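You operate a simulated robot arm through the tools that you are given. There is no shell and no other tool.

The job below is to be done with a simulated two-armed robot. You get a single attempt, and the scene is never put back.

TASK
Set the controls near the upper right shelf of the green bench. At the end: the grey knob is turned to 6; the blue bead from the upper right shelf of the green bench is on the top of the green bench; the brown knob is turned to 7; the teal knob is turned to 2; whatever was shut is shut again. Leave all else as you found it, and nothing knocked over.
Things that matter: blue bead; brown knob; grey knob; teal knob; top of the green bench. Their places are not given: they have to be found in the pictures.

The check looks at the end state, three seconds after you hand in, the way a careful person would. Anything else that was tipped, shoved, dropped, spilled or broken makes it a failure.

THE ROBOT
Two 7-joint arms with two-finger parallel grippers on one trunk that stands fixed in place. Base frame: the origin is at the foot of the trunk, x ahead of it, y to its left, z up. Lengths are in mm, angles in degrees, forces in N, time in s.
The left shoulder is at [70, 188, 1365], the right one opposite. With the tool pointing down near the work surface each hand reaches from about 100 to 320 mm from the base axis, measured 20 degrees to its own side. Payload 3.91 kg a hand.
Tool frame (each hand has its own): the origin (TCP) lies between the finger pads and is the grasp point; the fingertips stand 30 mm ahead of it; z points along the fingers, y is the line along which they close. The gripper opens to 110 mm. The fingers are 20 mm wide and 10 mm thick; the gripper's body (48 by 112 mm) begins 55 mm behind the TCP.
Orientation is told as [roll, pitch, yaw] about the base's x, y, z axes, in that order, counted from this pose: with the fingers straight down and closing along the base's y, the tool's x points along the base's -x, its y along +y and its z along -z.

THE INTERFACE
- The arms move only by the tool step_arm. It takes "left_rows", "right_rows" or both (then of equal length, played together; a hand with none holds still); each is a list of rows, each an object (a shift or turn left out is 0, a gripper value left out holds the last) with "jaw": the finger opening in mm, from 0 to 110; "xyz": the shift along the tool's x, y, z in units of 20 mm (1.0 is 20 mm), a list of three; "delta_rot": the turn, a rotation vector about the tool's x, y, z in units of 6 degrees (1.0 is 6 degrees), a list of three. In form: [{"jaw": jaw, "xyz": [x, y, z], "delta_rot": [ax, ay, az]}, ...]. A call has 1 to 20 rows; each row shifts and turns the commanded pose from where the row before left it, along the tool's axes as they then stand. A call with a number of a shift or a turn outside -1 to 1 is refused whole. Each row takes 0.2 s and may step no farther than 50 mm and 8.6 degrees from the row before; otherwise, or with a gripper value out of range, the whole call is refused. Where a pose cannot be reached the arm comes as near as it can. A force on the tool above 40 N (or 10 N above the force at the start of the call, whichever is more), or a blocked arm, ends the call early, and 0.2 s more pass. Each finger travels about 72 mm/s and halts on what it meets, pressing with about 30 N; the grip force reading is that of the motor and also rises with nothing between the fingers. The clock runs only during rows and for 0.2 s after the last one: add rows that do not move to give the fingers time. It gives the time, the measured TCP pose, the force on the tool (base axes), the opening and the grip force at its end, in the units of the frame above (readings bear some noise), with the torque about the TCP (base axes, N m) and any sound that the robot's microphone picked up, and new pictures: "pictures" is both (left out), scene, wrist or none (wrist: the cameras of the hands that moved).
- Cameras (640 x 400 px; columns grow to the right, rows downward): "scene" is now at [118.9, -44.2, 1602.5]; the picture's right is [-0.57, -0.82, -0.00], its down [-0.48, 0.34, -0.81] and it looks along [0.66, -0.47, -0.58] (base axes); focal length 298 px, centre (320, 200). "left" rides on the left gripper at [72, -17, -103] in its tool frame; the picture's right is [0.23, 0.97, 0.00], its down [-0.76, 0.18, -0.62] and it looks along [-0.61, 0.14, 0.78] (tool axes); focal length 222 px, centre (320, 200). "right" rides on the right gripper at [72, 17, -103] in its tool frame; the picture's right is [-0.23, 0.97, 0.00], its down [-0.76, -0.18, -0.62] and it looks along [-0.61, -0.14, 0.78] (tool axes); focal length 222 px, centre (320, 200).
- lift_body(by): slides the trunk up (or, below 0, down) by that many mm; the arms and the scene camera ride with it, the base frame stays. It gives what a move gives, with no picture.
- head_to(pan, tilt): turns the head with the scene camera to pan (to the left, within 86 degrees either way) and tilt (down, from -29 to 69), counted from straight ahead of the robot. It gives what a move gives, and a new picture of the scene camera.
- measure_at(camera, pixels): there is no depth. For up to 12 entries [column, row, z] of the newest picture of that camera ("zoom" is the newest enlarged one), the place [x, y] in the base frame at which the ray of that pixel passes the height z, good to about 2 mm, but the place of the scene camera against the robot may be out by one fixed shift of up to 18 mm in any direction. The clock stands still meanwhile.
- close_up(camera, box): a new picture of the part [left, top, right, bottom] of that camera's present view, enlarged. The clock stands still meanwhile.
- finish_job(): hands the job in; it is judged then, once.

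Leave the grippers open and the arms clear of the work at the hand-in unless told otherwise.

The tools are called after ">>>" by a JSON object that holds its "fn" and its "kwargs". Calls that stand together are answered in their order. step_arm: Moves the arms, as the interface text tells. Its arguments: {"type":"object","properties":{"left_rows":{"type":"array"},"right_rows":{"type":"array"},"pictures":{"type":"string","enum":["both","scene","wrist","none"]}},"required":[]} The other tools are called the same way: lift_body (by) slides the trunk up or down; head_to (pan, tilt) turns the head that bears the scene camera; measure_at (camera, pixels) gives the place at which the rays of pixels pass given heights; close_up (camera, box) takes an enlarged picture of a part of a camera's view; finish_job () hands the job in.

At the start:

```text
time_s: 0.0
left_position: [316.3, -7.9, 1360.1]
left_ee_rot: [0.0, 0.1, 0.1]
left_contact_force: [-0.5, 0.2, -0.4]
left_torque: [-0.01, 0.0, -0.02]
left_opening: 110.0
left_finger_force: 0.0
right_position: [324.8, -399.8, 1346.0]
right_ee_rot: [0.0, 0.0, 0.0]
right_contact_force: [0.4, -0.1, -0.4]
right_torque: [0.0, 0.01, 0.01]
right_opening: 110.1
right_finger_force: 0.1
trunk travel left (down, up): [-875.0, 65.0]
head pan, tilt: [-35.1, 35.8]
```

scene: 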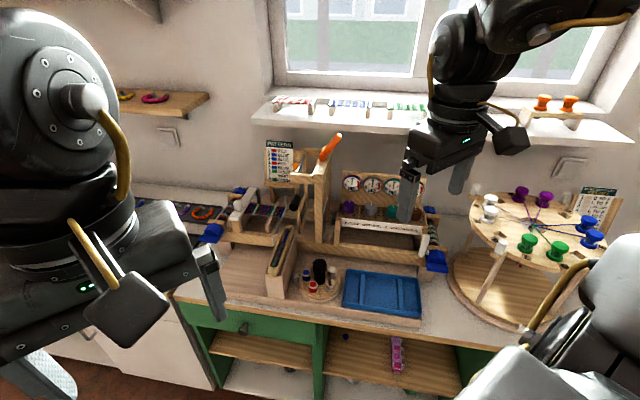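
right: 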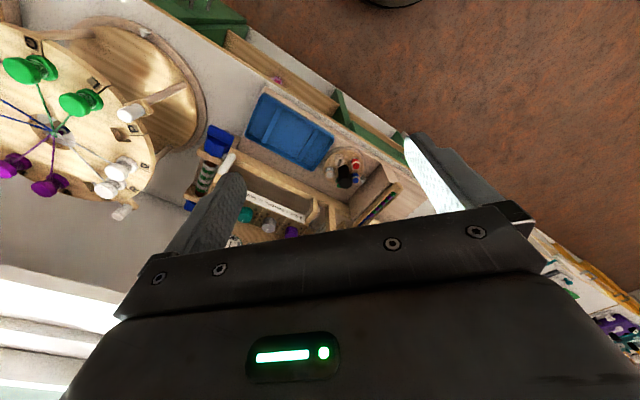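
left: 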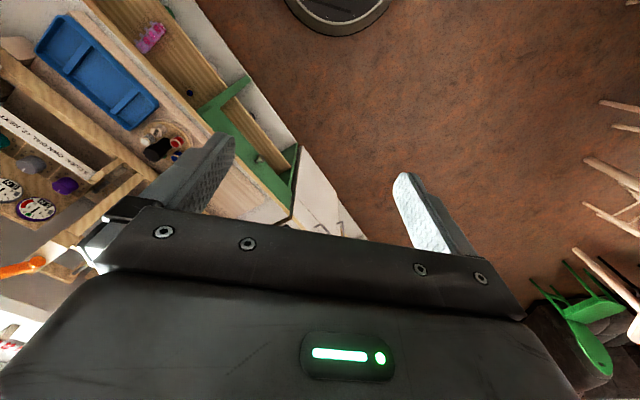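

I see a bench with green trim, dials and knobs in the middle, and a shelf below holding a small dark bead near (346,336) and a pink object near (397,353). I'll enlarge several parts of the scene first.

>>> {"fn": "close_up", "kwargs": {"camera": "scene", "box": [320, 160, 440, 240]}}

>>> {"fn": "close_up", "kwargs": {"camera": "scene", "box": [170, 240, 490, 400]}}

>>> {"fn": "close_up", "kwargs": {"camera": "scene", "box": [200, 120, 360, 220]}}

>>> {"fn": "close_up", "kwargs": {"camera": "scene", "box": [440, 170, 640, 330]}}

```text
5.00 times, centred on (380, 200) of scene
```

zoom: 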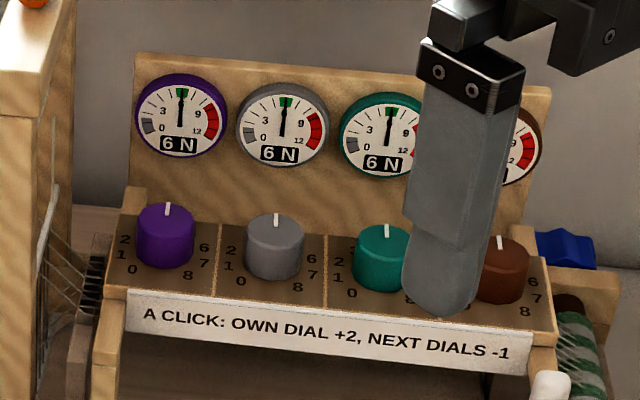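

```text
2.00 times, centred on (330, 320) of scene
```

zoom: 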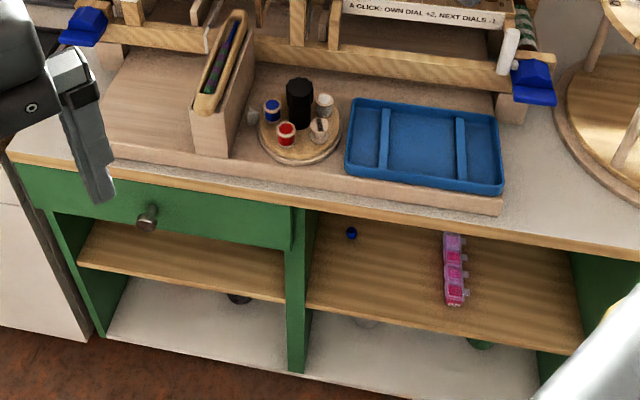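

```text
4.00 times, centred on (280, 170) of scene
```

zoom: 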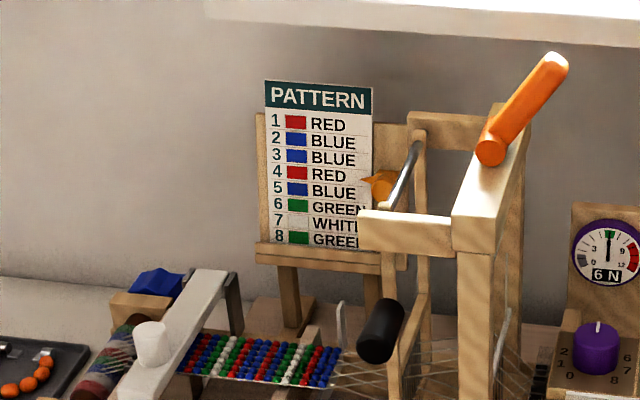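

```text
2.50 times, centred on (540, 250) of scene
```

zoom: 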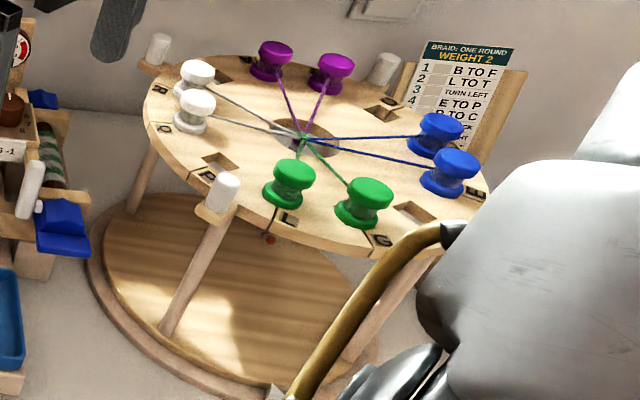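

The loom carries four knobs (purple, grey, teal, brown), each with its pointer at the top. The open shelf under the bench top holds a blue bead and a pink box. Next I'll match points between the scene and right wrist cameras to get heights, using the tray corners and the bench edge.

>>> {"fn": "measure_at", "kwargs": {"camera": "scene", "pixels": [[343, 309, 800], [343, 309, 900], [343, 309, 1000], [421, 318, 800], [421, 318, 900], [421, 318, 1000], [350, 269, 900], [418, 281, 900], [346, 336, 700], [346, 336, 800]]}}

>>> {"fn": "measure_at", "kwargs": {"camera": "right", "pixels": [[333, 130, 800], [333, 130, 900], [333, 130, 1000], [262, 93, 800], [262, 93, 900], [262, 93, 1000], [322, 168, 900], [247, 133, 900]]}}

>>> {"fn": "close_up", "kwargs": {"camera": "right", "box": [180, 50, 440, 260]}}

```text
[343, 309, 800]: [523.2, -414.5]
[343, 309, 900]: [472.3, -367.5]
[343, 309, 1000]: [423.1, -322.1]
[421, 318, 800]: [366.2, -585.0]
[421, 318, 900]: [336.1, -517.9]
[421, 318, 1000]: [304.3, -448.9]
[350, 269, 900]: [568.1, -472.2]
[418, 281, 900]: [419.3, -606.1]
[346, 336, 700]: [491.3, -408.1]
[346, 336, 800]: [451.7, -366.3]
```

```text
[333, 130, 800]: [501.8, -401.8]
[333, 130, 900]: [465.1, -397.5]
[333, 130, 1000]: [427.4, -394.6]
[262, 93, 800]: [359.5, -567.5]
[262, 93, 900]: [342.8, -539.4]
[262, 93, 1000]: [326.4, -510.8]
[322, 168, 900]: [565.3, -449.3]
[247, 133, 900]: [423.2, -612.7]
```

```text
1.90 times, centred on (310, 155) of right
```

zoom: 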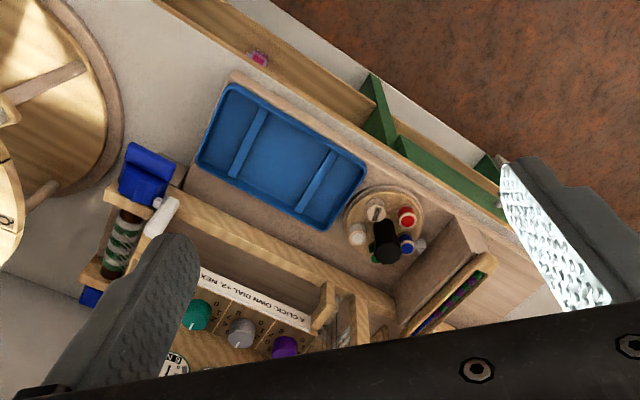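

Heights agree near z≈830 for the tray. Next I'll triangulate the knobs between the scene and right wrist pictures.

>>> {"fn": "measure_at", "kwargs": {"camera": "scene", "pixels": [[393, 207, 850], [393, 207, 900], [393, 207, 950], [393, 207, 1000], [371, 204, 850], [371, 204, 900], [371, 204, 950], [371, 204, 1000], [349, 202, 900], [349, 202, 950], [416, 209, 900], [416, 209, 950]]}}

>>> {"fn": "measure_at", "kwargs": {"camera": "right", "pixels": [[245, 215, 850], [245, 215, 900], [245, 215, 950], [245, 215, 1000], [268, 224, 850], [268, 224, 900], [268, 224, 950], [268, 224, 1000], [293, 232, 900], [293, 232, 950]]}}

>>> {"fn": "head_to", "kwargs": {"pan": -35, "tilt": 60}}

```text
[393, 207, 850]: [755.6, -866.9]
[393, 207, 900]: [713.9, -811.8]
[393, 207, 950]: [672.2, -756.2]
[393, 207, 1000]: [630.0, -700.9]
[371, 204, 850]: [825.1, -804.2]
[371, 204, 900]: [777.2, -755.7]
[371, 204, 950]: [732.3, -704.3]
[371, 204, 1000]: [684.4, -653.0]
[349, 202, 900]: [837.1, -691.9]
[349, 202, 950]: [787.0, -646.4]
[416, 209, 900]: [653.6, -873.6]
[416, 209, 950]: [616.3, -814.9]
```

```text
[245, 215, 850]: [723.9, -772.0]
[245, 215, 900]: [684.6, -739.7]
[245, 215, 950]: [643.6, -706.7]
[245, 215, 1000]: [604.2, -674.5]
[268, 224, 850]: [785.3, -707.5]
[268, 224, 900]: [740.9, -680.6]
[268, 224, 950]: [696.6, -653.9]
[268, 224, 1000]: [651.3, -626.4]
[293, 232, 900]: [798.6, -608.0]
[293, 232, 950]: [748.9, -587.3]
```

```text
time_s: 0.9
left_position: [317.1, -7.6, 1359.7]
left_ee_rot: [0.0, -0.1, 0.0]
left_contact_force: [-1.0, 0.7, 0.1]
left_torque: [0.01, -0.04, -0.01]
left_opening: 110.0
left_finger_force: 0.1
right_position: [324.1, -399.3, 1345.9]
right_ee_rot: [0.0, 0.0, 0.0]
right_contact_force: [0.1, -1.3, 0.6]
right_torque: [0.02, -0.02, -0.01]
right_opening: 110.1
right_finger_force: 0.2
trunk travel left (down, up): [-875.0, 65.0]
head pan, tilt: [-35.0, 60.0]
```

scene: 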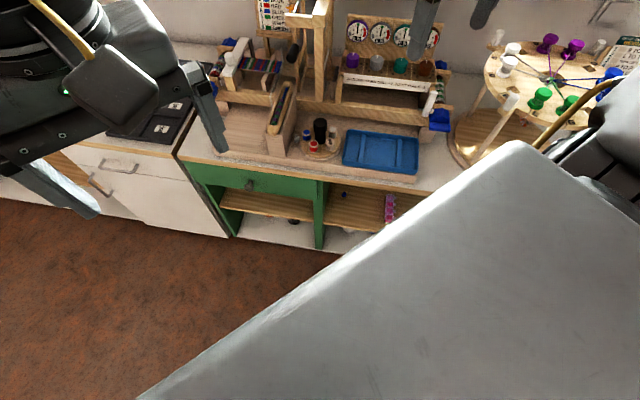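

The knobs seem to stand on a roughly level panel at about z≈1040, with the bench turned about -41° to the robot. I'll yaw the right hand 41° so it squares up to the bench, which should also give a good wrist view.

>>> {"fn": "step_arm", "kwargs": {"right_rows": [{"delta_rot": [0, 0, 0.98]}, {"delta_rot": [0, 0, 0.98]}, {"delta_rot": [0, 0, 0.98]}, {"delta_rot": [0, 0, 0.98]}, {"delta_rot": [0, 0, 0.98]}, {"delta_rot": [0, 0, 0.98]}, {"delta_rot": [0, 0, 0.95]}]}}

>>> {"fn": "head_to", "kwargs": {"pan": -42, "tilt": 42}}

```text
time_s: 2.5
left_position: [316.2, -5.6, 1361.3]
left_ee_rot: [-0.1, 0.0, 0.2]
left_contact_force: [0.2, 0.4, -0.6]
left_torque: [0.01, 0.0, -0.02]
left_opening: 110.0
left_finger_force: 0.0
right_position: [329.5, -402.9, 1351.6]
right_ee_rot: [-0.1, 0.0, -23.0]
right_contact_force: [-0.8, -0.4, -0.3]
right_torque: [0.0, 0.01, -0.01]
right_opening: 110.0
right_finger_force: 0.0
right hand out of reach, approached as far as the arm can: row 4, 5, 6, 7
trunk travel left (down, up): [-875.0, 65.0]
head pan, tilt: [-35.0, 60.0]
```

scene: 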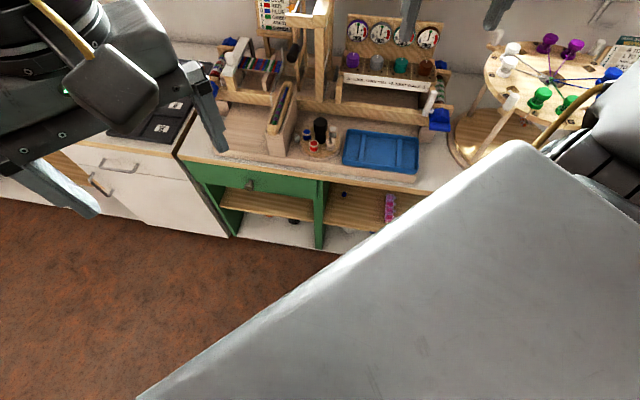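
right: 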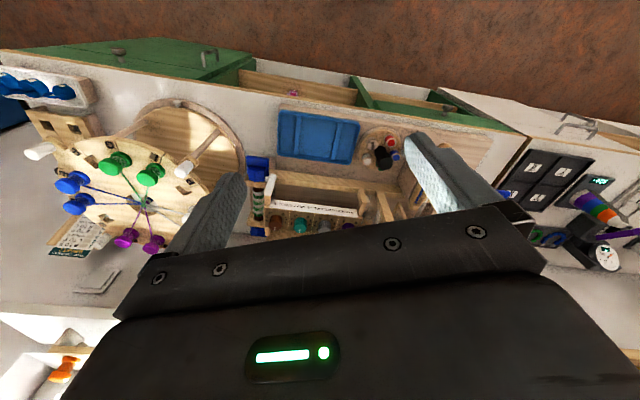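

```text
time_s: 3.3
left_position: [316.7, -9.5, 1359.9]
left_ee_rot: [0.1, 0.0, 0.1]
left_contact_force: [0.9, -0.3, -0.2]
left_torque: [-0.02, -0.03, -0.04]
left_opening: 110.0
left_finger_force: 0.1
right_position: [331.7, -406.1, 1352.0]
right_ee_rot: [0.0, -0.1, -22.9]
right_contact_force: [0.3, -0.3, 0.1]
right_torque: [0.04, -0.01, 0.03]
right_opening: 109.9
right_finger_force: 0.1
trunk travel left (down, up): [-875.0, 65.0]
head pan, tilt: [-42.0, 42.0]
```

scene: 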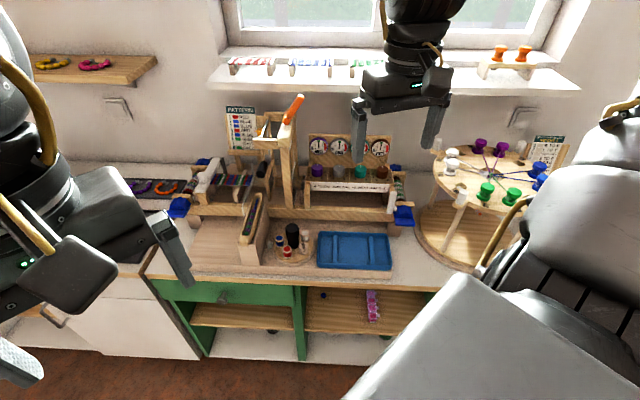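

The right hand reached only about -23° of yaw at this height. The picture shows the work is much lower than the shoulders, so I'll lower the trunk 250 mm. The hands are in front of the bench with free space below them.

>>> {"fn": "lift_body", "kwargs": {"by": -250}}

>>> {"fn": "step_arm", "kwargs": {"right_rows": [{"xyz": [0, 0, 0]}]}}

```text
time_s: 5.9
left_position: [316.5, -7.5, 1110.0]
left_ee_rot: [0.0, 0.1, 0.2]
left_contact_force: [0.9, -0.4, 0.1]
left_torque: [0.03, 0.01, 0.01]
left_opening: 110.2
left_finger_force: 0.1
right_position: [329.8, -405.5, 1101.9]
right_ee_rot: [0.0, 0.0, -22.9]
right_contact_force: [-0.3, -0.4, -0.5]
right_torque: [-0.03, -0.03, 0.04]
right_opening: 109.8
right_finger_force: 0.1
trunk travel left (down, up): [-625.0, 315.0]
head pan, tilt: [-42.0, 42.0]
```

```text
time_s: 6.3
left_position: [317.6, -8.5, 1111.0]
left_ee_rot: [0.0, 0.1, 0.1]
left_contact_force: [0.4, -0.3, -0.2]
left_torque: [-0.03, 0.01, -0.04]
left_opening: 110.3
left_finger_force: 0.1
right_position: [331.2, -406.6, 1101.5]
right_ee_rot: [0.0, 0.0, -23.1]
right_contact_force: [-0.2, 0.8, 0.2]
right_torque: [0.01, 0.01, 0.01]
right_opening: 110.0
right_finger_force: 0.1
trunk travel left (down, up): [-625.0, 315.0]
head pan, tilt: [-42.0, 42.0]
```

scene: 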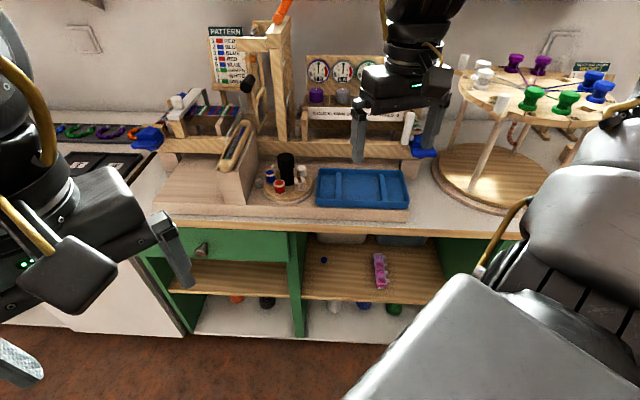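
right: 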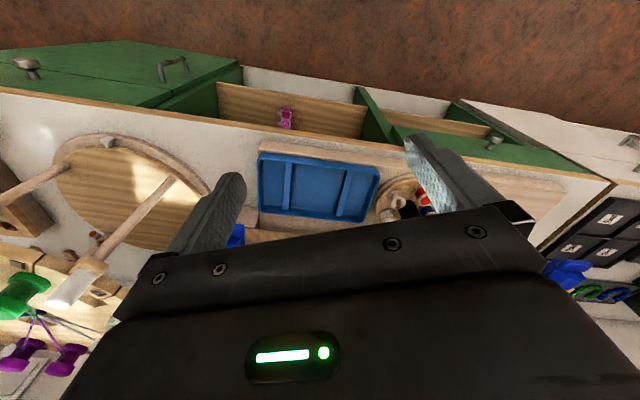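

The shelf is now easier to see. I'll enlarge it and the loom panel.

>>> {"fn": "close_up", "kwargs": {"camera": "scene", "box": [270, 200, 470, 325]}}

>>> {"fn": "close_up", "kwargs": {"camera": "scene", "box": [270, 40, 430, 140]}}

>>> {"fn": "measure_at", "kwargs": {"camera": "scene", "pixels": [[324, 260, 650], [324, 260, 700], [324, 260, 750], [316, 203, 820], [410, 208, 820], [300, 219, 815], [440, 229, 815], [150, 217, 815], [302, 299, 680], [408, 302, 680]]}}

>>> {"fn": "measure_at", "kwargs": {"camera": "right", "pixels": [[376, 164, 800], [376, 164, 830], [376, 164, 860], [259, 153, 800], [259, 153, 830], [259, 153, 860], [285, 107, 700], [100, 97, 815], [400, 152, 815], [600, 187, 815]]}}

```text
3.20 times, centred on (370, 262) of scene
```

zoom: 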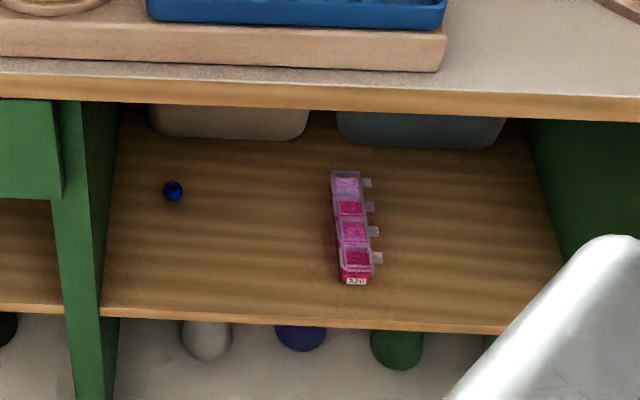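

```text
4.00 times, centred on (350, 90) of scene
```

zoom: 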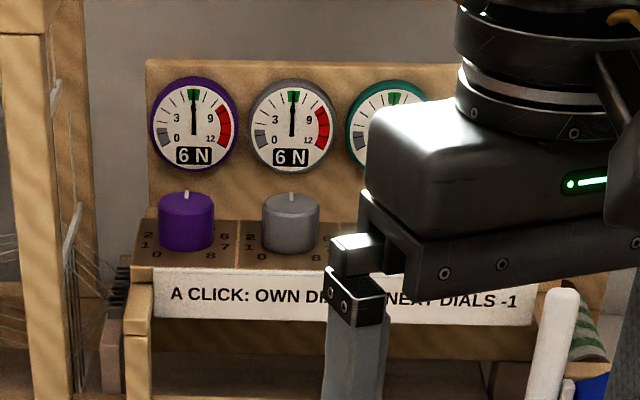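

```text
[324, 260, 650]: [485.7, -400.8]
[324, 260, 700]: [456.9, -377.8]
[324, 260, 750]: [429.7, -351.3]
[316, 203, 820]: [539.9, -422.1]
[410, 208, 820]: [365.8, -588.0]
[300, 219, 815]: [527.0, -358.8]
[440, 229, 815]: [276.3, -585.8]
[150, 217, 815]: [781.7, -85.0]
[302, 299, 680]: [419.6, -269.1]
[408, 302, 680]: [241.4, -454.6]
```

```text
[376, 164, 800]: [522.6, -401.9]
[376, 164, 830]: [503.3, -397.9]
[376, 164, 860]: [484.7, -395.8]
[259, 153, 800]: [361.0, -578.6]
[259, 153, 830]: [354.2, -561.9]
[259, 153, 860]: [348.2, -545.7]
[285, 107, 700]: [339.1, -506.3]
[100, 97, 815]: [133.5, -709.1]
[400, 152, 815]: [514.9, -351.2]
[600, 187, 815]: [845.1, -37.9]
```

I'll triangulate more carefully. The trunk is lower now, so the two scene views of the same points give heights.

>>> {"fn": "measure_at", "kwargs": {"camera": "scene", "pixels": [[342.5, 91, 1000], [342.5, 91, 1050], [342.5, 91, 1100], [316.5, 90, 1000], [316.5, 90, 1050], [316.5, 90, 1100], [316, 203, 850], [316, 203, 900], [410, 208, 850], [410, 208, 900], [323.8, 259, 700], [323.8, 259, 750]]}}

```text
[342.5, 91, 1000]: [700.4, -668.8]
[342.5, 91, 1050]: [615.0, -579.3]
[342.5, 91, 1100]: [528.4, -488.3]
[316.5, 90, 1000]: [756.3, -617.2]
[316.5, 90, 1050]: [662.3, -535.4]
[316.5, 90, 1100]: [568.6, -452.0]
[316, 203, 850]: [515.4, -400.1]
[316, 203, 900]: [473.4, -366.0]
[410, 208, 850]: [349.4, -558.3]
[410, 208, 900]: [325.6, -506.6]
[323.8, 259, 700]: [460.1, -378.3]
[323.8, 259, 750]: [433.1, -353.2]
```

The two scene heights put the knob tops near z≈1021, the tray rim near z≈875 and the shelf with the bead near z≈460, about 170 mm behind the front edge. Next I'll test the right arm's reach by pitching the tool up 45° so it points forward and down.

>>> {"fn": "step_arm", "kwargs": {"right_rows": [{"delta_rot": [0, -0.95, 0]}, {"delta_rot": [0, -0.95, 0]}, {"delta_rot": [0, -0.95, 0]}, {"delta_rot": [0, -0.95, 0]}, {"delta_rot": [0, -0.95, 0]}, {"delta_rot": [0, -0.95, 0]}, {"delta_rot": [0, -0.95, 0]}, {"delta_rot": [0, -0.95, 0]}]}}

```text
time_s: 8.1
left_position: [316.1, -7.7, 1111.0]
left_ee_rot: [-0.1, 0.0, 0.1]
left_contact_force: [0.1, 0.4, 0.4]
left_torque: [0.0, 0.01, 0.0]
left_opening: 110.0
left_finger_force: 0.0
right_position: [360.6, -451.7, 1128.3]
right_ee_rot: [-1.6, -38.7, -19.9]
right_contact_force: [-0.3, 0.6, -0.1]
right_torque: [-0.01, -0.04, -0.02]
right_opening: 110.1
right_finger_force: 0.0
right hand out of reach, approached as far as the arm can: row 1, 2, 3, 4, 5, 6, 7, 8
trunk travel left (down, up): [-625.0, 315.0]
head pan, tilt: [-42.0, 42.0]
```

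scene: 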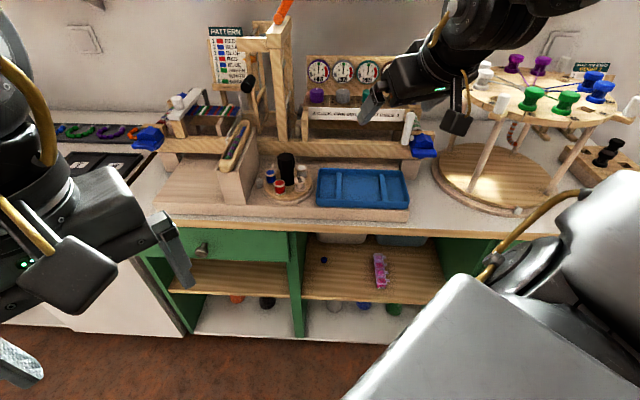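
right: 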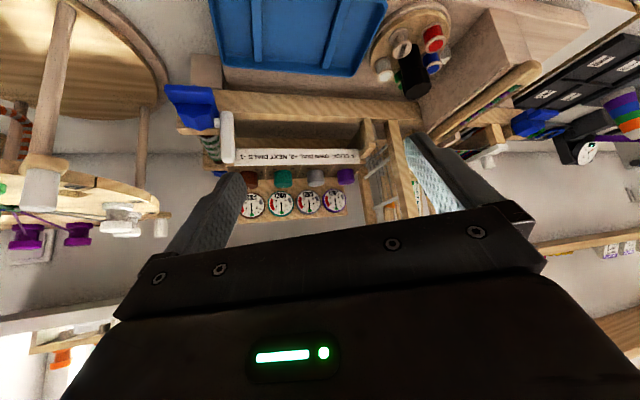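

The arm can pitch up. I'll move forward toward the loom at this height, which is free air above z≈1060, to see how far it reaches.

>>> {"fn": "step_arm", "kwargs": {"right_rows": [{"xyz": [-0.7, 0, 0.714]}, {"xyz": [-0.7, 0, 0.714]}, {"xyz": [-0.7, 0, 0.714]}, {"xyz": [-0.7, 0, 0.714]}, {"xyz": [-0.7, 0, 0.714]}, {"xyz": [-0.7, 0, 0.714]}]}}

```text
time_s: 9.5
left_position: [316.9, -7.3, 1109.5]
left_ee_rot: [0.0, 0.1, 0.0]
left_contact_force: [0.0, -0.8, -0.3]
left_torque: [-0.02, -0.01, 0.0]
left_opening: 109.9
left_finger_force: 0.1
right_position: [471.9, -496.3, 1113.7]
right_ee_rot: [-1.7, -38.5, -20.0]
right_contact_force: [0.4, 0.0, -0.8]
right_torque: [0.0, -0.01, 0.03]
right_opening: 109.9
right_finger_force: 0.1
trunk travel left (down, up): [-625.0, 315.0]
head pan, tilt: [-42.0, 42.0]
```

scene: 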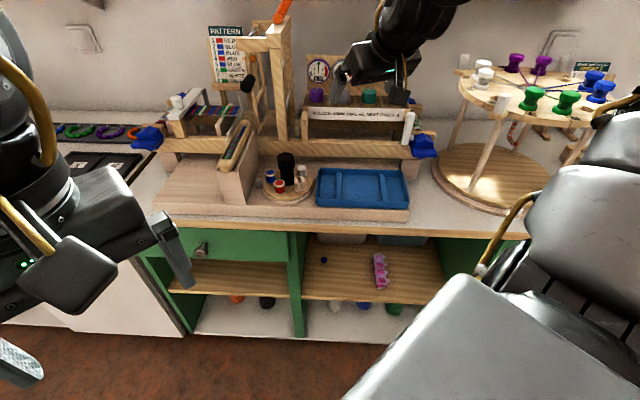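
right: 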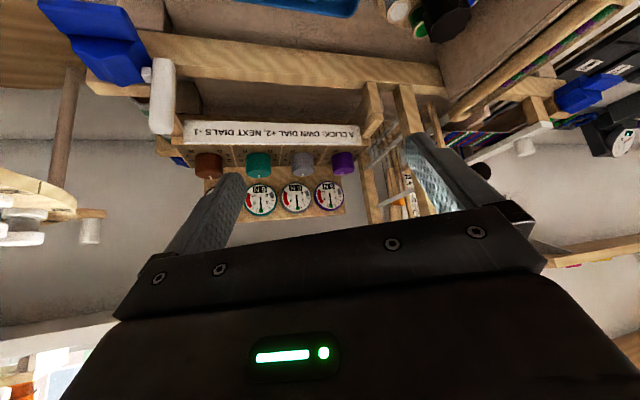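

The hand now points at the loom, and the wrist view shows purple (343,163), grey (303,165), teal (258,165) and brown (208,165). I'll yaw it about the vertical by about -23° to face the panel squarely.

>>> {"fn": "step_arm", "kwargs": {"right_rows": [{"delta_rot": [0.6, 0, 0.75]}, {"delta_rot": [0.6, 0, 0.75]}, {"delta_rot": [0.6, 0, 0.75]}, {"delta_rot": [0.6, 0, 0.75]}]}}

```text
time_s: 10.5
left_position: [317.2, -7.4, 1110.0]
left_ee_rot: [-0.1, 0.0, 0.1]
left_contact_force: [-0.3, 0.3, 0.5]
left_torque: [-0.02, 0.02, 0.0]
left_opening: 110.0
left_finger_force: 0.1
right_position: [460.2, -522.6, 1127.8]
right_ee_rot: [-1.8, -38.8, -34.3]
right_contact_force: [-0.4, 0.4, 0.7]
right_torque: [0.0, 0.01, -0.02]
right_opening: 110.0
right_finger_force: 0.0
right hand out of reach, approached as far as the arm can: row 2, 3, 4
trunk travel left (down, up): [-625.0, 315.0]
head pan, tilt: [-42.0, 42.0]
```

scene: 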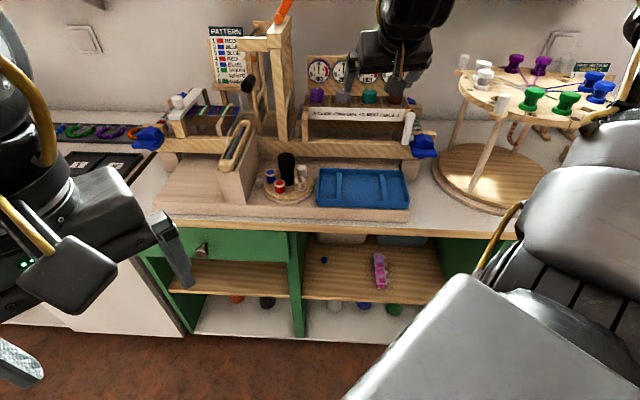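
right: 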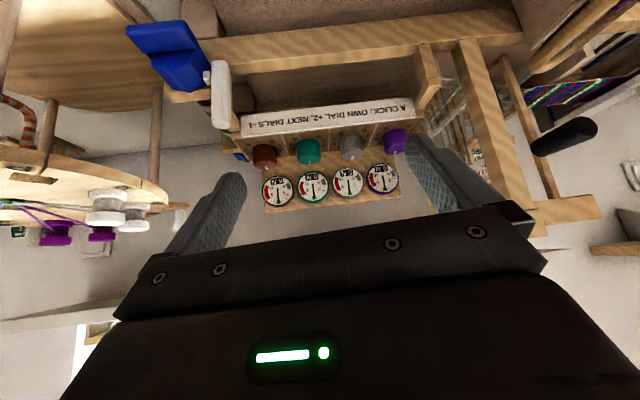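

I'll enlarge the wrist view of the knobs to see their pointers and the panel.

>>> {"fn": "close_up", "kwargs": {"camera": "right", "box": [230, 80, 430, 220]}}

>>> {"fn": "close_up", "kwargs": {"camera": "scene", "box": [280, 40, 440, 140]}}

```text
2.86 times, centred on (330, 150) of right
```

zoom: 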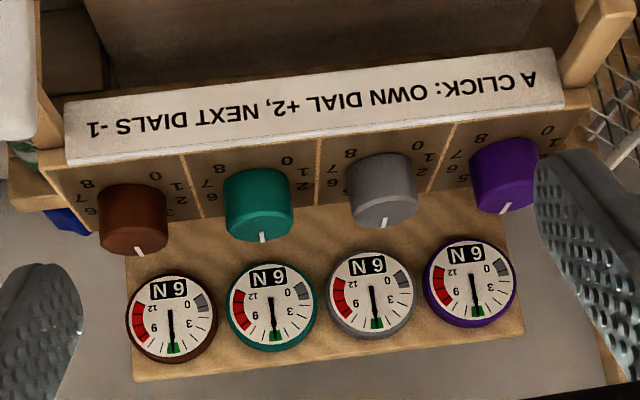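

```text
4.00 times, centred on (360, 90) of scene
```

zoom: 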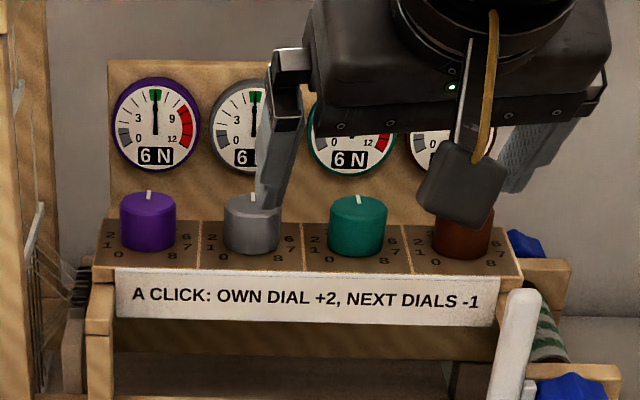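

All four pointers sit at the back, at 4, and the knobs are vertical cylinders. I'll measure the knob tops from the wrist camera, which carries no unknown shift.

>>> {"fn": "measure_at", "kwargs": {"camera": "right", "pixels": [[265, 165, 1010], [265, 165, 1030], [309, 160.5, 1010], [309, 160.5, 1030], [352.7, 155.2, 1010], [352.7, 155.2, 1030], [394, 150, 1010], [394, 150, 1030]]}}

>>> {"fn": "measure_at", "kwargs": {"camera": "scene", "pixels": [[317, 89, 1010], [317, 89, 1030], [343, 90, 1010], [343, 90, 1030], [369.5, 91, 1010], [369.5, 91, 1030]]}}

```text
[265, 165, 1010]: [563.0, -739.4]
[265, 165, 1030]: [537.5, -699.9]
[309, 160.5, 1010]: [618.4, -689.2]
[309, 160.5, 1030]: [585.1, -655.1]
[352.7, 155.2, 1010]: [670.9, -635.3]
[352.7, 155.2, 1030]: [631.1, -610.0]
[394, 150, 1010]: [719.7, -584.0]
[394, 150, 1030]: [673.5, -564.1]
```

```text
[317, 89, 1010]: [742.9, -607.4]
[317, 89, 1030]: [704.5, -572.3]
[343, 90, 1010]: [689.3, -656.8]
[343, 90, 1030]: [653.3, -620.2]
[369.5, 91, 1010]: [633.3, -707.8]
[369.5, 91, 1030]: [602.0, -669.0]
```

At z≈1020 the wrist rays give roughly brown (550,-720), teal (602,-672), grey (651,-623) and purple (697,-574), so the bench is turned -45° with a knob spacing of about 68 mm. I'll move closer to the panel, with the TCP staying at z≥1090, narrow the jaw to 56 and pitch to -45°.

>>> {"fn": "step_arm", "kwargs": {"right_rows": [{"xyz": [-0.64, 0.142, 0.7375], "delta_rot": [-0.05, -0.13, 0], "jaw": 56}, {"xyz": [-0.64, 0.142, 0.7375], "delta_rot": [-0.05, -0.13, 0]}, {"xyz": [-0.64, 0.142, 0.7375], "delta_rot": [-0.05, -0.13, 0]}, {"xyz": [-0.64, 0.142, 0.7375], "delta_rot": [-0.05, -0.13, 0]}, {"xyz": [-0.64, 0.142, 0.7375], "delta_rot": [-0.05, -0.13, 0]}, {"xyz": [-0.64, 0.142, 0.7375], "delta_rot": [-0.05, -0.13, 0]}, {"xyz": [-0.64, 0.142, 0.7375], "delta_rot": [0, -0.13, 0]}]}}

```text
time_s: 12.1
left_position: [317.2, -8.6, 1109.6]
left_ee_rot: [0.1, 0.2, 0.0]
left_contact_force: [0.0, -0.6, 0.4]
left_torque: [-0.01, -0.01, 0.02]
left_opening: 110.1
left_finger_force: 0.1
right_position: [585.9, -584.9, 1104.1]
right_ee_rot: [0.3, -44.3, -34.3]
right_contact_force: [1.0, 0.1, 0.4]
right_torque: [0.02, 0.03, -0.03]
right_opening: 55.9
right_finger_force: 0.1
trunk travel left (down, up): [-625.0, 315.0]
head pan, tilt: [-42.0, 42.0]
```

scene: 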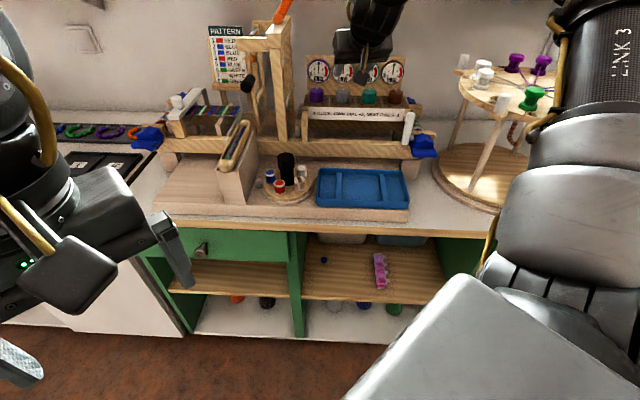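
right: 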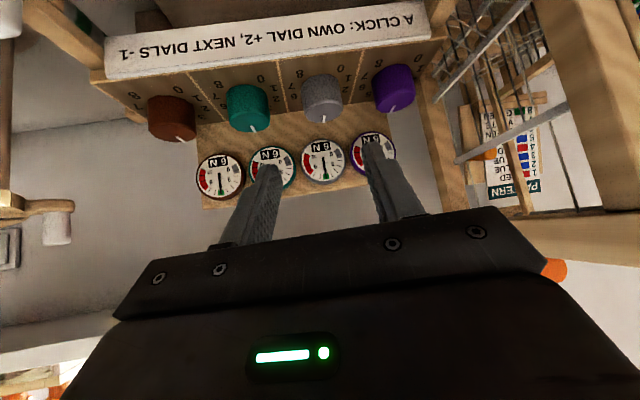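

This pose is reachable. I'll enlarge the wrist view to place the knobs accurately.

>>> {"fn": "close_up", "kwargs": {"camera": "right", "box": [130, 20, 450, 220]}}

>>> {"fn": "measure_at", "kwargs": {"camera": "scene", "pixels": [[470, 92, 1050], [500, 110, 1050], [480, 80, 1100]]}}

```text
2.00 times, centred on (290, 120) of right
```

zoom: 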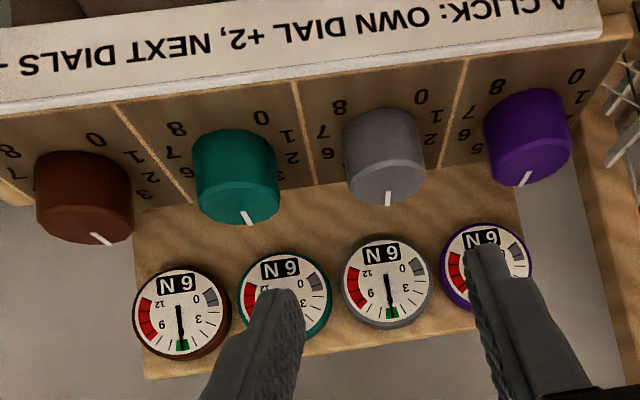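

```text
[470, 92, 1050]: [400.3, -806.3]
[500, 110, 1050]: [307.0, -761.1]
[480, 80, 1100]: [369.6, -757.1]
```

I'll triangulate against the earlier wrist rays with the refined pixels: grey (323,113), teal (248.5,121.5), purple (394.5,104) and brown (172.5,131).

>>> {"fn": "measure_at", "kwargs": {"camera": "right", "pixels": [[323, 113, 1010], [323, 113, 1030], [248.5, 121.5, 1010], [248.5, 121.5, 1030], [394.5, 104, 1010], [394.5, 104, 1030], [172.5, 131, 1010], [172.5, 131, 1030]]}}

```text
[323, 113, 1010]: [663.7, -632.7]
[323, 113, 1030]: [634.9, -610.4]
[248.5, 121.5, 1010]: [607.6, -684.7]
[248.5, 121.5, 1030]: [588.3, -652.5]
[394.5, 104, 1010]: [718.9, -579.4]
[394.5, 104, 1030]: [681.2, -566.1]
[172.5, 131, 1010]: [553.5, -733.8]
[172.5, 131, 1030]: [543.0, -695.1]
```

That gives knob tops near z≈1023, with grey (645,-618), teal (595,-664), brown (547,-709) and purple (694,-571). I'll check how far the hand can yaw here in free air, first turning clockwise, because grey needs a clockwise turn.

>>> {"fn": "step_arm", "kwargs": {"right_rows": [{"delta_rot": [0.698, 0, 0.716]}, {"delta_rot": [0.698, 0, 0.716]}, {"delta_rot": [0.698, 0, 0.716]}, {"delta_rot": [0.698, 0, 0.716]}, {"delta_rot": [0.698, 0, 0.716]}]}}

```text
time_s: 13.3
left_position: [316.5, -6.6, 1108.8]
left_ee_rot: [-0.1, 0.1, 0.0]
left_contact_force: [1.0, 0.3, -0.4]
left_torque: [-0.06, 0.0, 0.02]
left_opening: 110.0
left_finger_force: 0.1
right_position: [606.9, -611.6, 1116.3]
right_ee_rot: [0.0, -44.2, -64.2]
right_contact_force: [0.8, 0.1, -0.3]
right_torque: [0.02, 0.02, -0.01]
right_opening: 55.9
right_finger_force: 0.1
right hand out of reach, approached as far as the arm can: row 4, 5
trunk travel left (down, up): [-625.0, 315.0]
head pan, tilt: [-42.0, 42.0]
```

scene: 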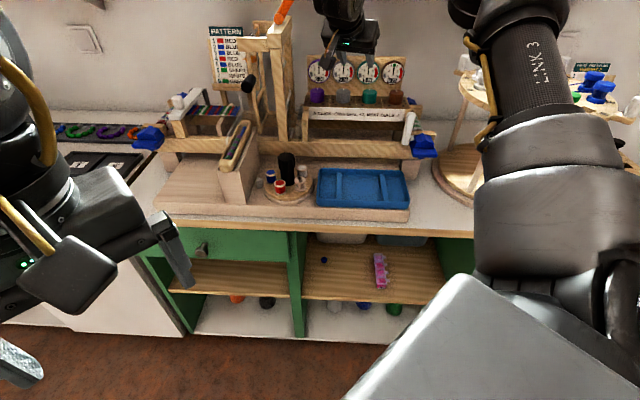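
right: 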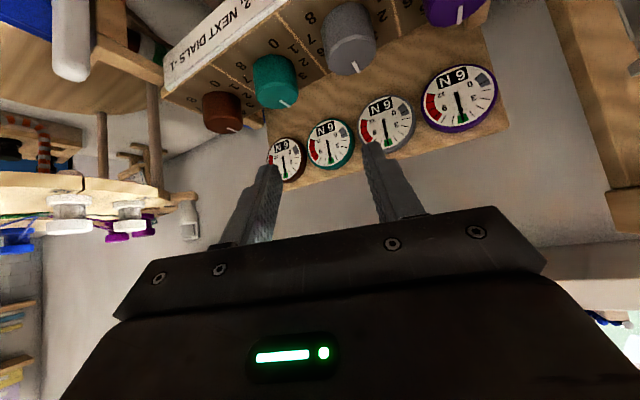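

Yaw down to -64° is reachable. The dial board stands only about 40 mm behind the knob axes, so I'll grip with the fingertips, keeping the TCP about 20 mm in front of the axis. I'll turn to yaw -25°, move above the grey knob to TCP ≈ (627,-609,1080), and look.

>>> {"fn": "step_arm", "kwargs": {"right_rows": [{"delta_rot": [-0.651, 0, -0.669]}, {"delta_rot": [-0.651, 0, -0.669]}, {"delta_rot": [-0.651, 0, -0.669]}, {"delta_rot": [-0.651, 0, -0.669]}, {"delta_rot": [-0.651, 0, -0.669]}, {"delta_rot": [-0.651, 0, -0.669]}, {"delta_rot": [-0.651, 0, -0.669]}, {"xyz": [0.213, 0.173, 0.63], "jaw": 54}, {"xyz": [0.213, 0.173, 0.63]}, {"xyz": [0.213, 0.173, 0.63]}]}}

```text
time_s: 15.5
left_position: [316.5, -8.7, 1109.8]
left_ee_rot: [0.0, 0.0, 0.0]
left_contact_force: [-0.1, 0.0, 0.3]
left_torque: [0.0, -0.02, 0.01]
left_opening: 110.0
left_finger_force: 0.1
right_position: [627.1, -610.9, 1080.1]
right_ee_rot: [0.2, -44.3, -25.3]
right_contact_force: [1.0, -0.3, -0.6]
right_torque: [0.0, 0.03, 0.0]
right_opening: 54.0
right_finger_force: 0.1
trunk travel left (down, up): [-625.0, 315.0]
head pan, tilt: [-42.0, 42.0]
```

scene: 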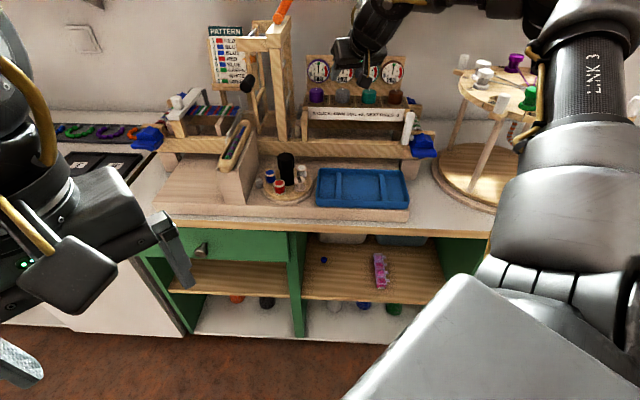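
right: 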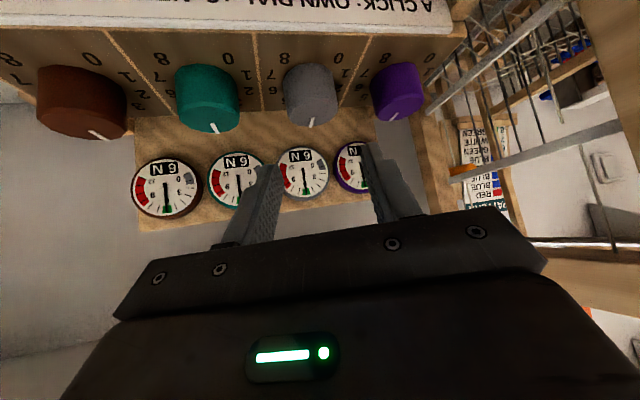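

The hand is exactly where intended. I'll enlarge the view to refine the grey knob's centre.

>>> {"fn": "close_up", "kwargs": {"camera": "right", "box": [220, 40, 420, 165]}}

```text
3.20 times, centred on (320, 102) of right
```

zoom: 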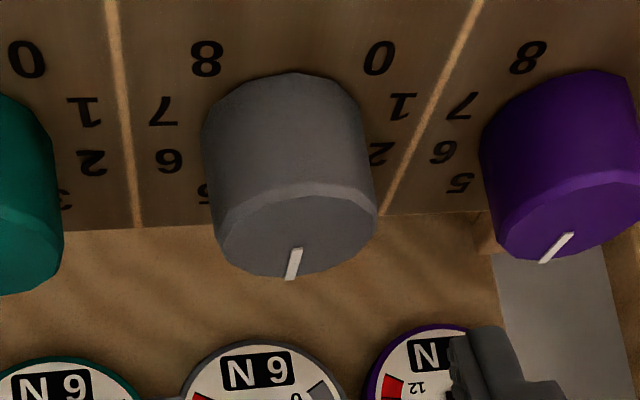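

>>> {"fn": "measure_at", "kwargs": {"camera": "right", "pixels": [[311.9, 111.6, 1018], [311.9, 111.6, 1023], [311.9, 111.6, 1028], [263, 111, 992], [340, 106.5, 992]]}}

```text
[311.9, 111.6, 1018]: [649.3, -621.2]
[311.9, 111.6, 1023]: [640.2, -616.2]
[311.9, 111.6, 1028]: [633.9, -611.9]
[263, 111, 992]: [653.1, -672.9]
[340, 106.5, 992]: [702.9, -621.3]
```

The grey axis comes out at about (645,-619), and the dial board about 43 mm behind it. The TCP is centred on it, so I'll descend 38 mm straight down first and check.

>>> {"fn": "step_arm", "kwargs": {"right_rows": [{"xyz": [0.442, 0, 0.454]}, {"xyz": [0.442, 0, 0.454]}, {"xyz": [0.442, 0, 0.454]}]}}

>>> {"fn": "close_up", "kwargs": {"camera": "right", "box": [200, 60, 440, 210]}}

```text
time_s: 16.3
left_position: [317.7, -7.9, 1109.8]
left_ee_rot: [0.0, 0.0, 0.1]
left_contact_force: [-0.6, -0.2, -0.4]
left_torque: [0.02, 0.01, -0.02]
left_opening: 110.2
left_finger_force: 0.1
right_position: [624.3, -609.9, 1042.4]
right_ee_rot: [0.2, -44.2, -25.1]
right_contact_force: [0.1, -1.1, 0.2]
right_torque: [-0.02, -0.07, 0.0]
right_opening: 54.0
right_finger_force: 0.0
trunk travel left (down, up): [-625.0, 315.0]
head pan, tilt: [-42.0, 42.0]
```

scene: 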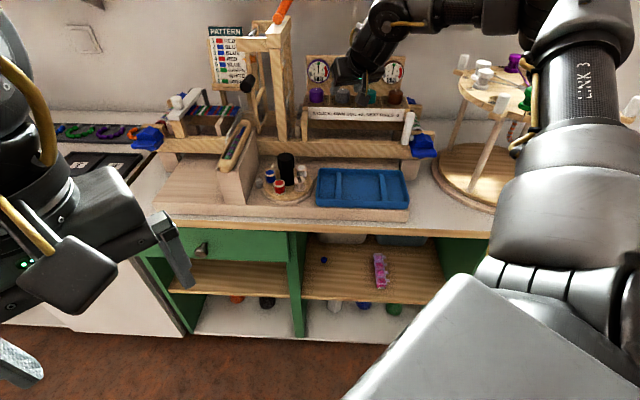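
right: 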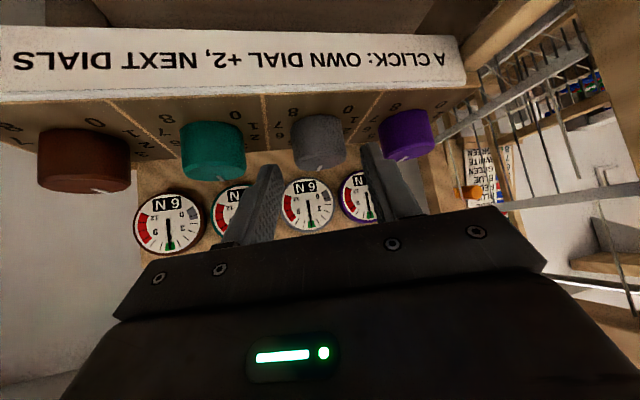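

```text
2.67 times, centred on (320, 135) of right
```

zoom: 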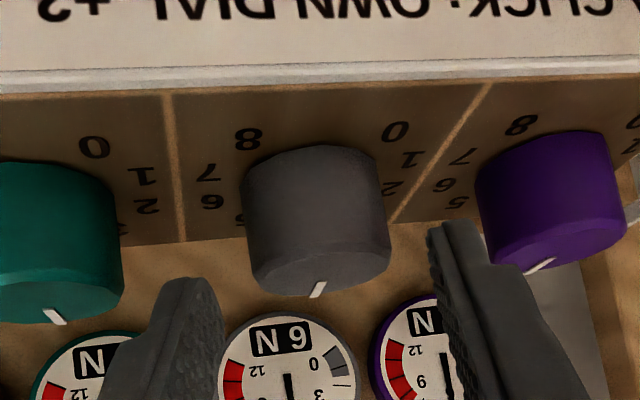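

The knob is centred between the fingers in the image. I'll descend the last 16 mm, creep 2.5 mm forward, then close on the knob.

>>> {"fn": "step_arm", "kwargs": {"right_rows": [{"xyz": [0.235, 0, 0.33]}, {"xyz": [0.235, 0, 0.33]}, {}], "pictures": "wrist"}}

>>> {"fn": "close_up", "kwargs": {"camera": "right", "box": [200, 60, 440, 210]}}

```text
time_s: 17.1
left_position: [315.9, -7.8, 1110.6]
left_ee_rot: [0.0, 0.0, 0.1]
left_contact_force: [-0.2, -0.1, -0.3]
left_torque: [-0.03, 0.03, 0.03]
left_opening: 110.2
left_finger_force: 0.1
right_position: [627.4, -612.0, 1028.1]
right_ee_rot: [0.2, -44.3, -25.1]
right_contact_force: [-0.4, 0.1, 0.1]
right_torque: [0.02, -0.01, 0.01]
right_opening: 53.9
right_finger_force: 0.1
trunk travel left (down, up): [-625.0, 315.0]
head pan, tilt: [-42.0, 42.0]
```

right: 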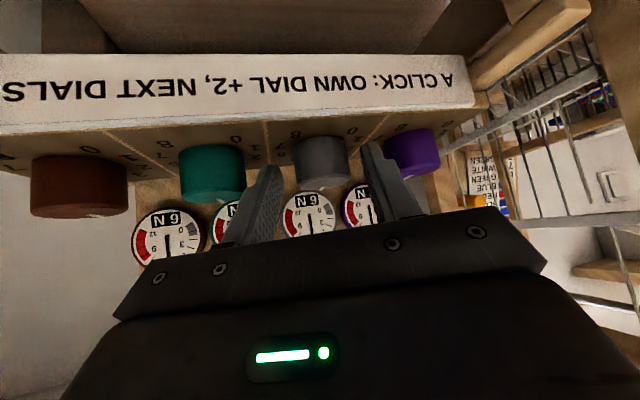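

```text
2.67 times, centred on (320, 135) of right
```

zoom: 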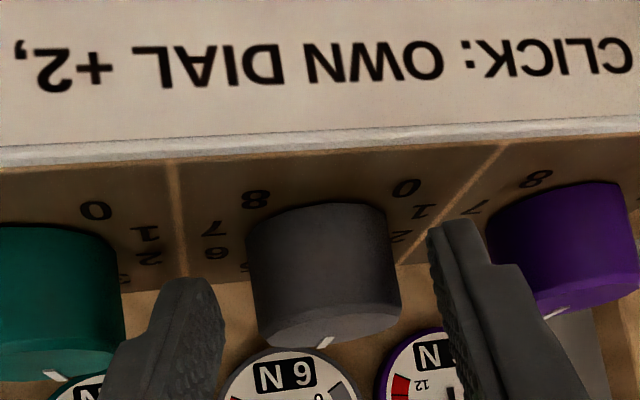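

The fingers straddle the knob. I'll close on it now.

>>> {"fn": "step_arm", "kwargs": {"right_rows": [{"jaw": 34}, {}, {}], "pictures": "wrist"}}

```text
time_s: 17.9
left_position: [315.4, -7.9, 1109.1]
left_ee_rot: [0.0, 0.1, 0.1]
left_contact_force: [0.4, 0.1, -0.5]
left_torque: [0.01, -0.03, -0.01]
left_opening: 110.1
left_finger_force: 0.1
right_position: [628.1, -611.3, 1027.3]
right_ee_rot: [0.2, -44.2, -25.1]
right_contact_force: [0.4, 2.8, -1.6]
right_torque: [0.04, -0.07, 0.04]
right_opening: 36.9
right_finger_force: 44.4
trunk travel left (down, up): [-625.0, 315.0]
head pan, tilt: [-42.0, 42.0]
```

right: 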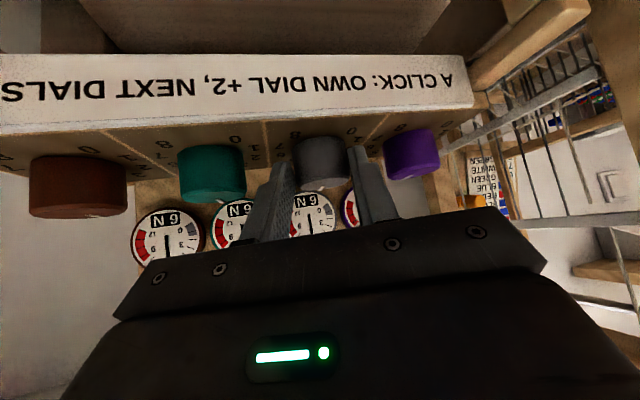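

The grip holds at an opening of 36.9 mm with little side force. I'll turn clockwise about the knob axis by 17.4° first, then look and listen.

>>> {"fn": "step_arm", "kwargs": {"right_rows": [{"xyz": [-0.0036, 0.101, 0.0035], "delta_rot": [0.675, 0, 0.692]}, {"xyz": [-0.0036, 0.101, 0.0035], "delta_rot": [0.675, 0, 0.692]}, {"xyz": [-0.0036, 0.101, 0.0035], "delta_rot": [0.675, 0, 0.692]}], "pictures": "both"}}

```text
time_s: 18.7
left_position: [317.4, -6.9, 1109.9]
left_ee_rot: [0.0, 0.2, 0.1]
left_contact_force: [-1.1, 0.7, 0.0]
left_torque: [-0.01, -0.01, -0.01]
left_opening: 109.9
left_finger_force: 0.0
right_position: [631.8, -604.5, 1028.1]
right_ee_rot: [0.0, -44.2, -42.5]
right_contact_force: [1.9, 8.2, -2.6]
right_torque: [0.57, 0.75, 0.14]
right_opening: 36.8
right_finger_force: 45.7
trunk travel left (down, up): [-625.0, 315.0]
head pan, tilt: [-42.0, 42.0]
```

scene: 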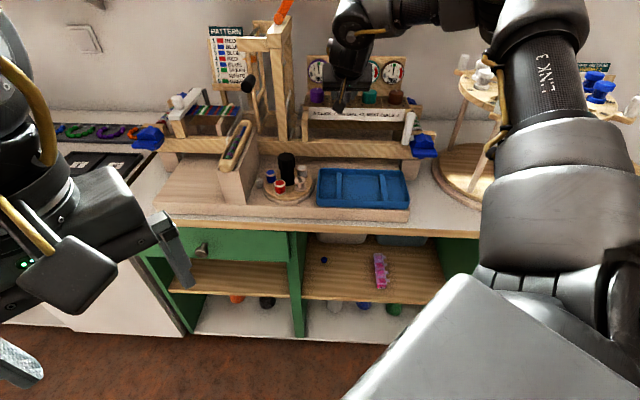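
right: 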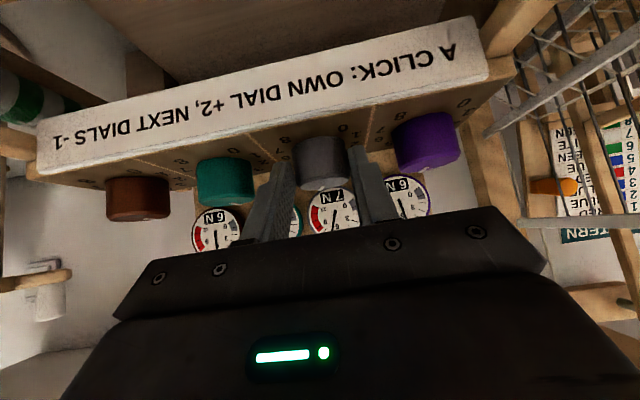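

The dial reads 7 N, half a click, and the knob follows. I'll continue another 17.4°.

>>> {"fn": "step_arm", "kwargs": {"right_rows": [{"xyz": [-0.0036, 0.101, 0.0035], "delta_rot": [0.675, 0, 0.692]}, {"xyz": [-0.0036, 0.101, 0.0035], "delta_rot": [0.675, 0, 0.692]}, {"xyz": [-0.0036, 0.101, 0.0035], "delta_rot": [0.675, 0, 0.692]}], "pictures": "wrist"}}

>>> {"fn": "close_up", "kwargs": {"camera": "right", "box": [200, 80, 440, 230]}}

```text
time_s: 19.5
left_position: [318.8, -5.4, 1109.9]
left_ee_rot: [0.0, 0.1, 0.2]
left_contact_force: [-0.5, 0.6, -0.5]
left_torque: [-0.02, 0.01, 0.02]
left_opening: 109.8
left_finger_force: 0.0
right_position: [637.7, -600.3, 1027.4]
right_ee_rot: [0.2, -44.3, -59.9]
right_contact_force: [5.6, 14.4, -5.0]
right_torque: [0.14, -0.59, 0.27]
right_opening: 36.7
right_finger_force: 45.1
trunk travel left (down, up): [-625.0, 315.0]
head pan, tilt: [-42.0, 42.0]
```

right: 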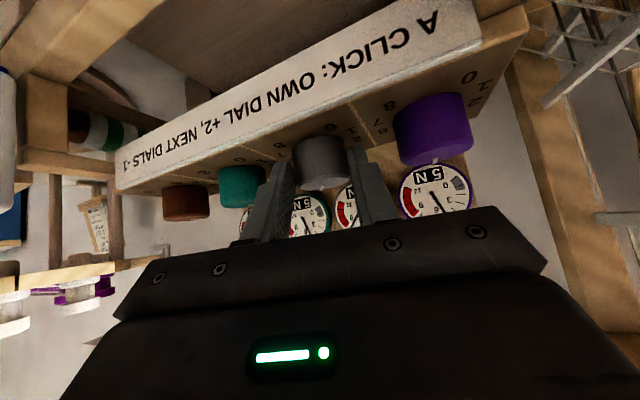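

```text
2.67 times, centred on (320, 155) of right
```

zoom: 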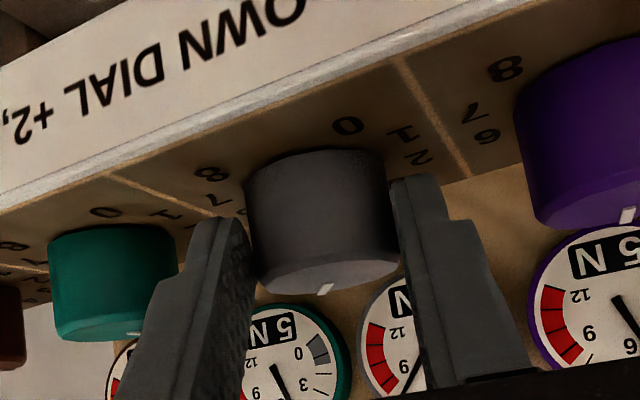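

Purple and teal now read 5 N, so grey has made one click. I'll open the jaws and check the pointer.

>>> {"fn": "step_arm", "kwargs": {"right_rows": [{"jaw": 54}, {}, {}], "pictures": "wrist"}}

>>> {"fn": "close_up", "kwargs": {"camera": "right", "box": [200, 80, 440, 230]}}

```text
time_s: 20.3
left_position: [315.3, -7.7, 1109.8]
left_ee_rot: [0.1, 0.1, 0.1]
left_contact_force: [-1.4, -0.2, -0.1]
left_torque: [0.02, 0.0, -0.01]
left_opening: 109.8
left_finger_force: 0.2
right_position: [634.7, -603.3, 1026.5]
right_ee_rot: [0.3, -44.1, -60.0]
right_contact_force: [-0.3, 0.0, 0.5]
right_torque: [-0.03, 0.02, 0.0]
right_opening: 54.2
right_finger_force: 0.1
trunk travel left (down, up): [-625.0, 315.0]
head pan, tilt: [-42.0, 42.0]
```

right: 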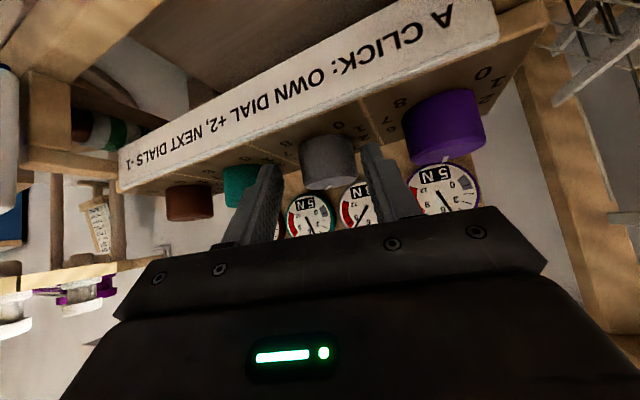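

```text
2.67 times, centred on (320, 155) of right
```

zoom: 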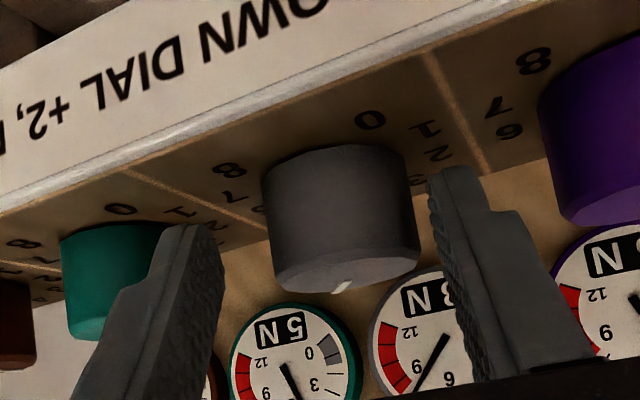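

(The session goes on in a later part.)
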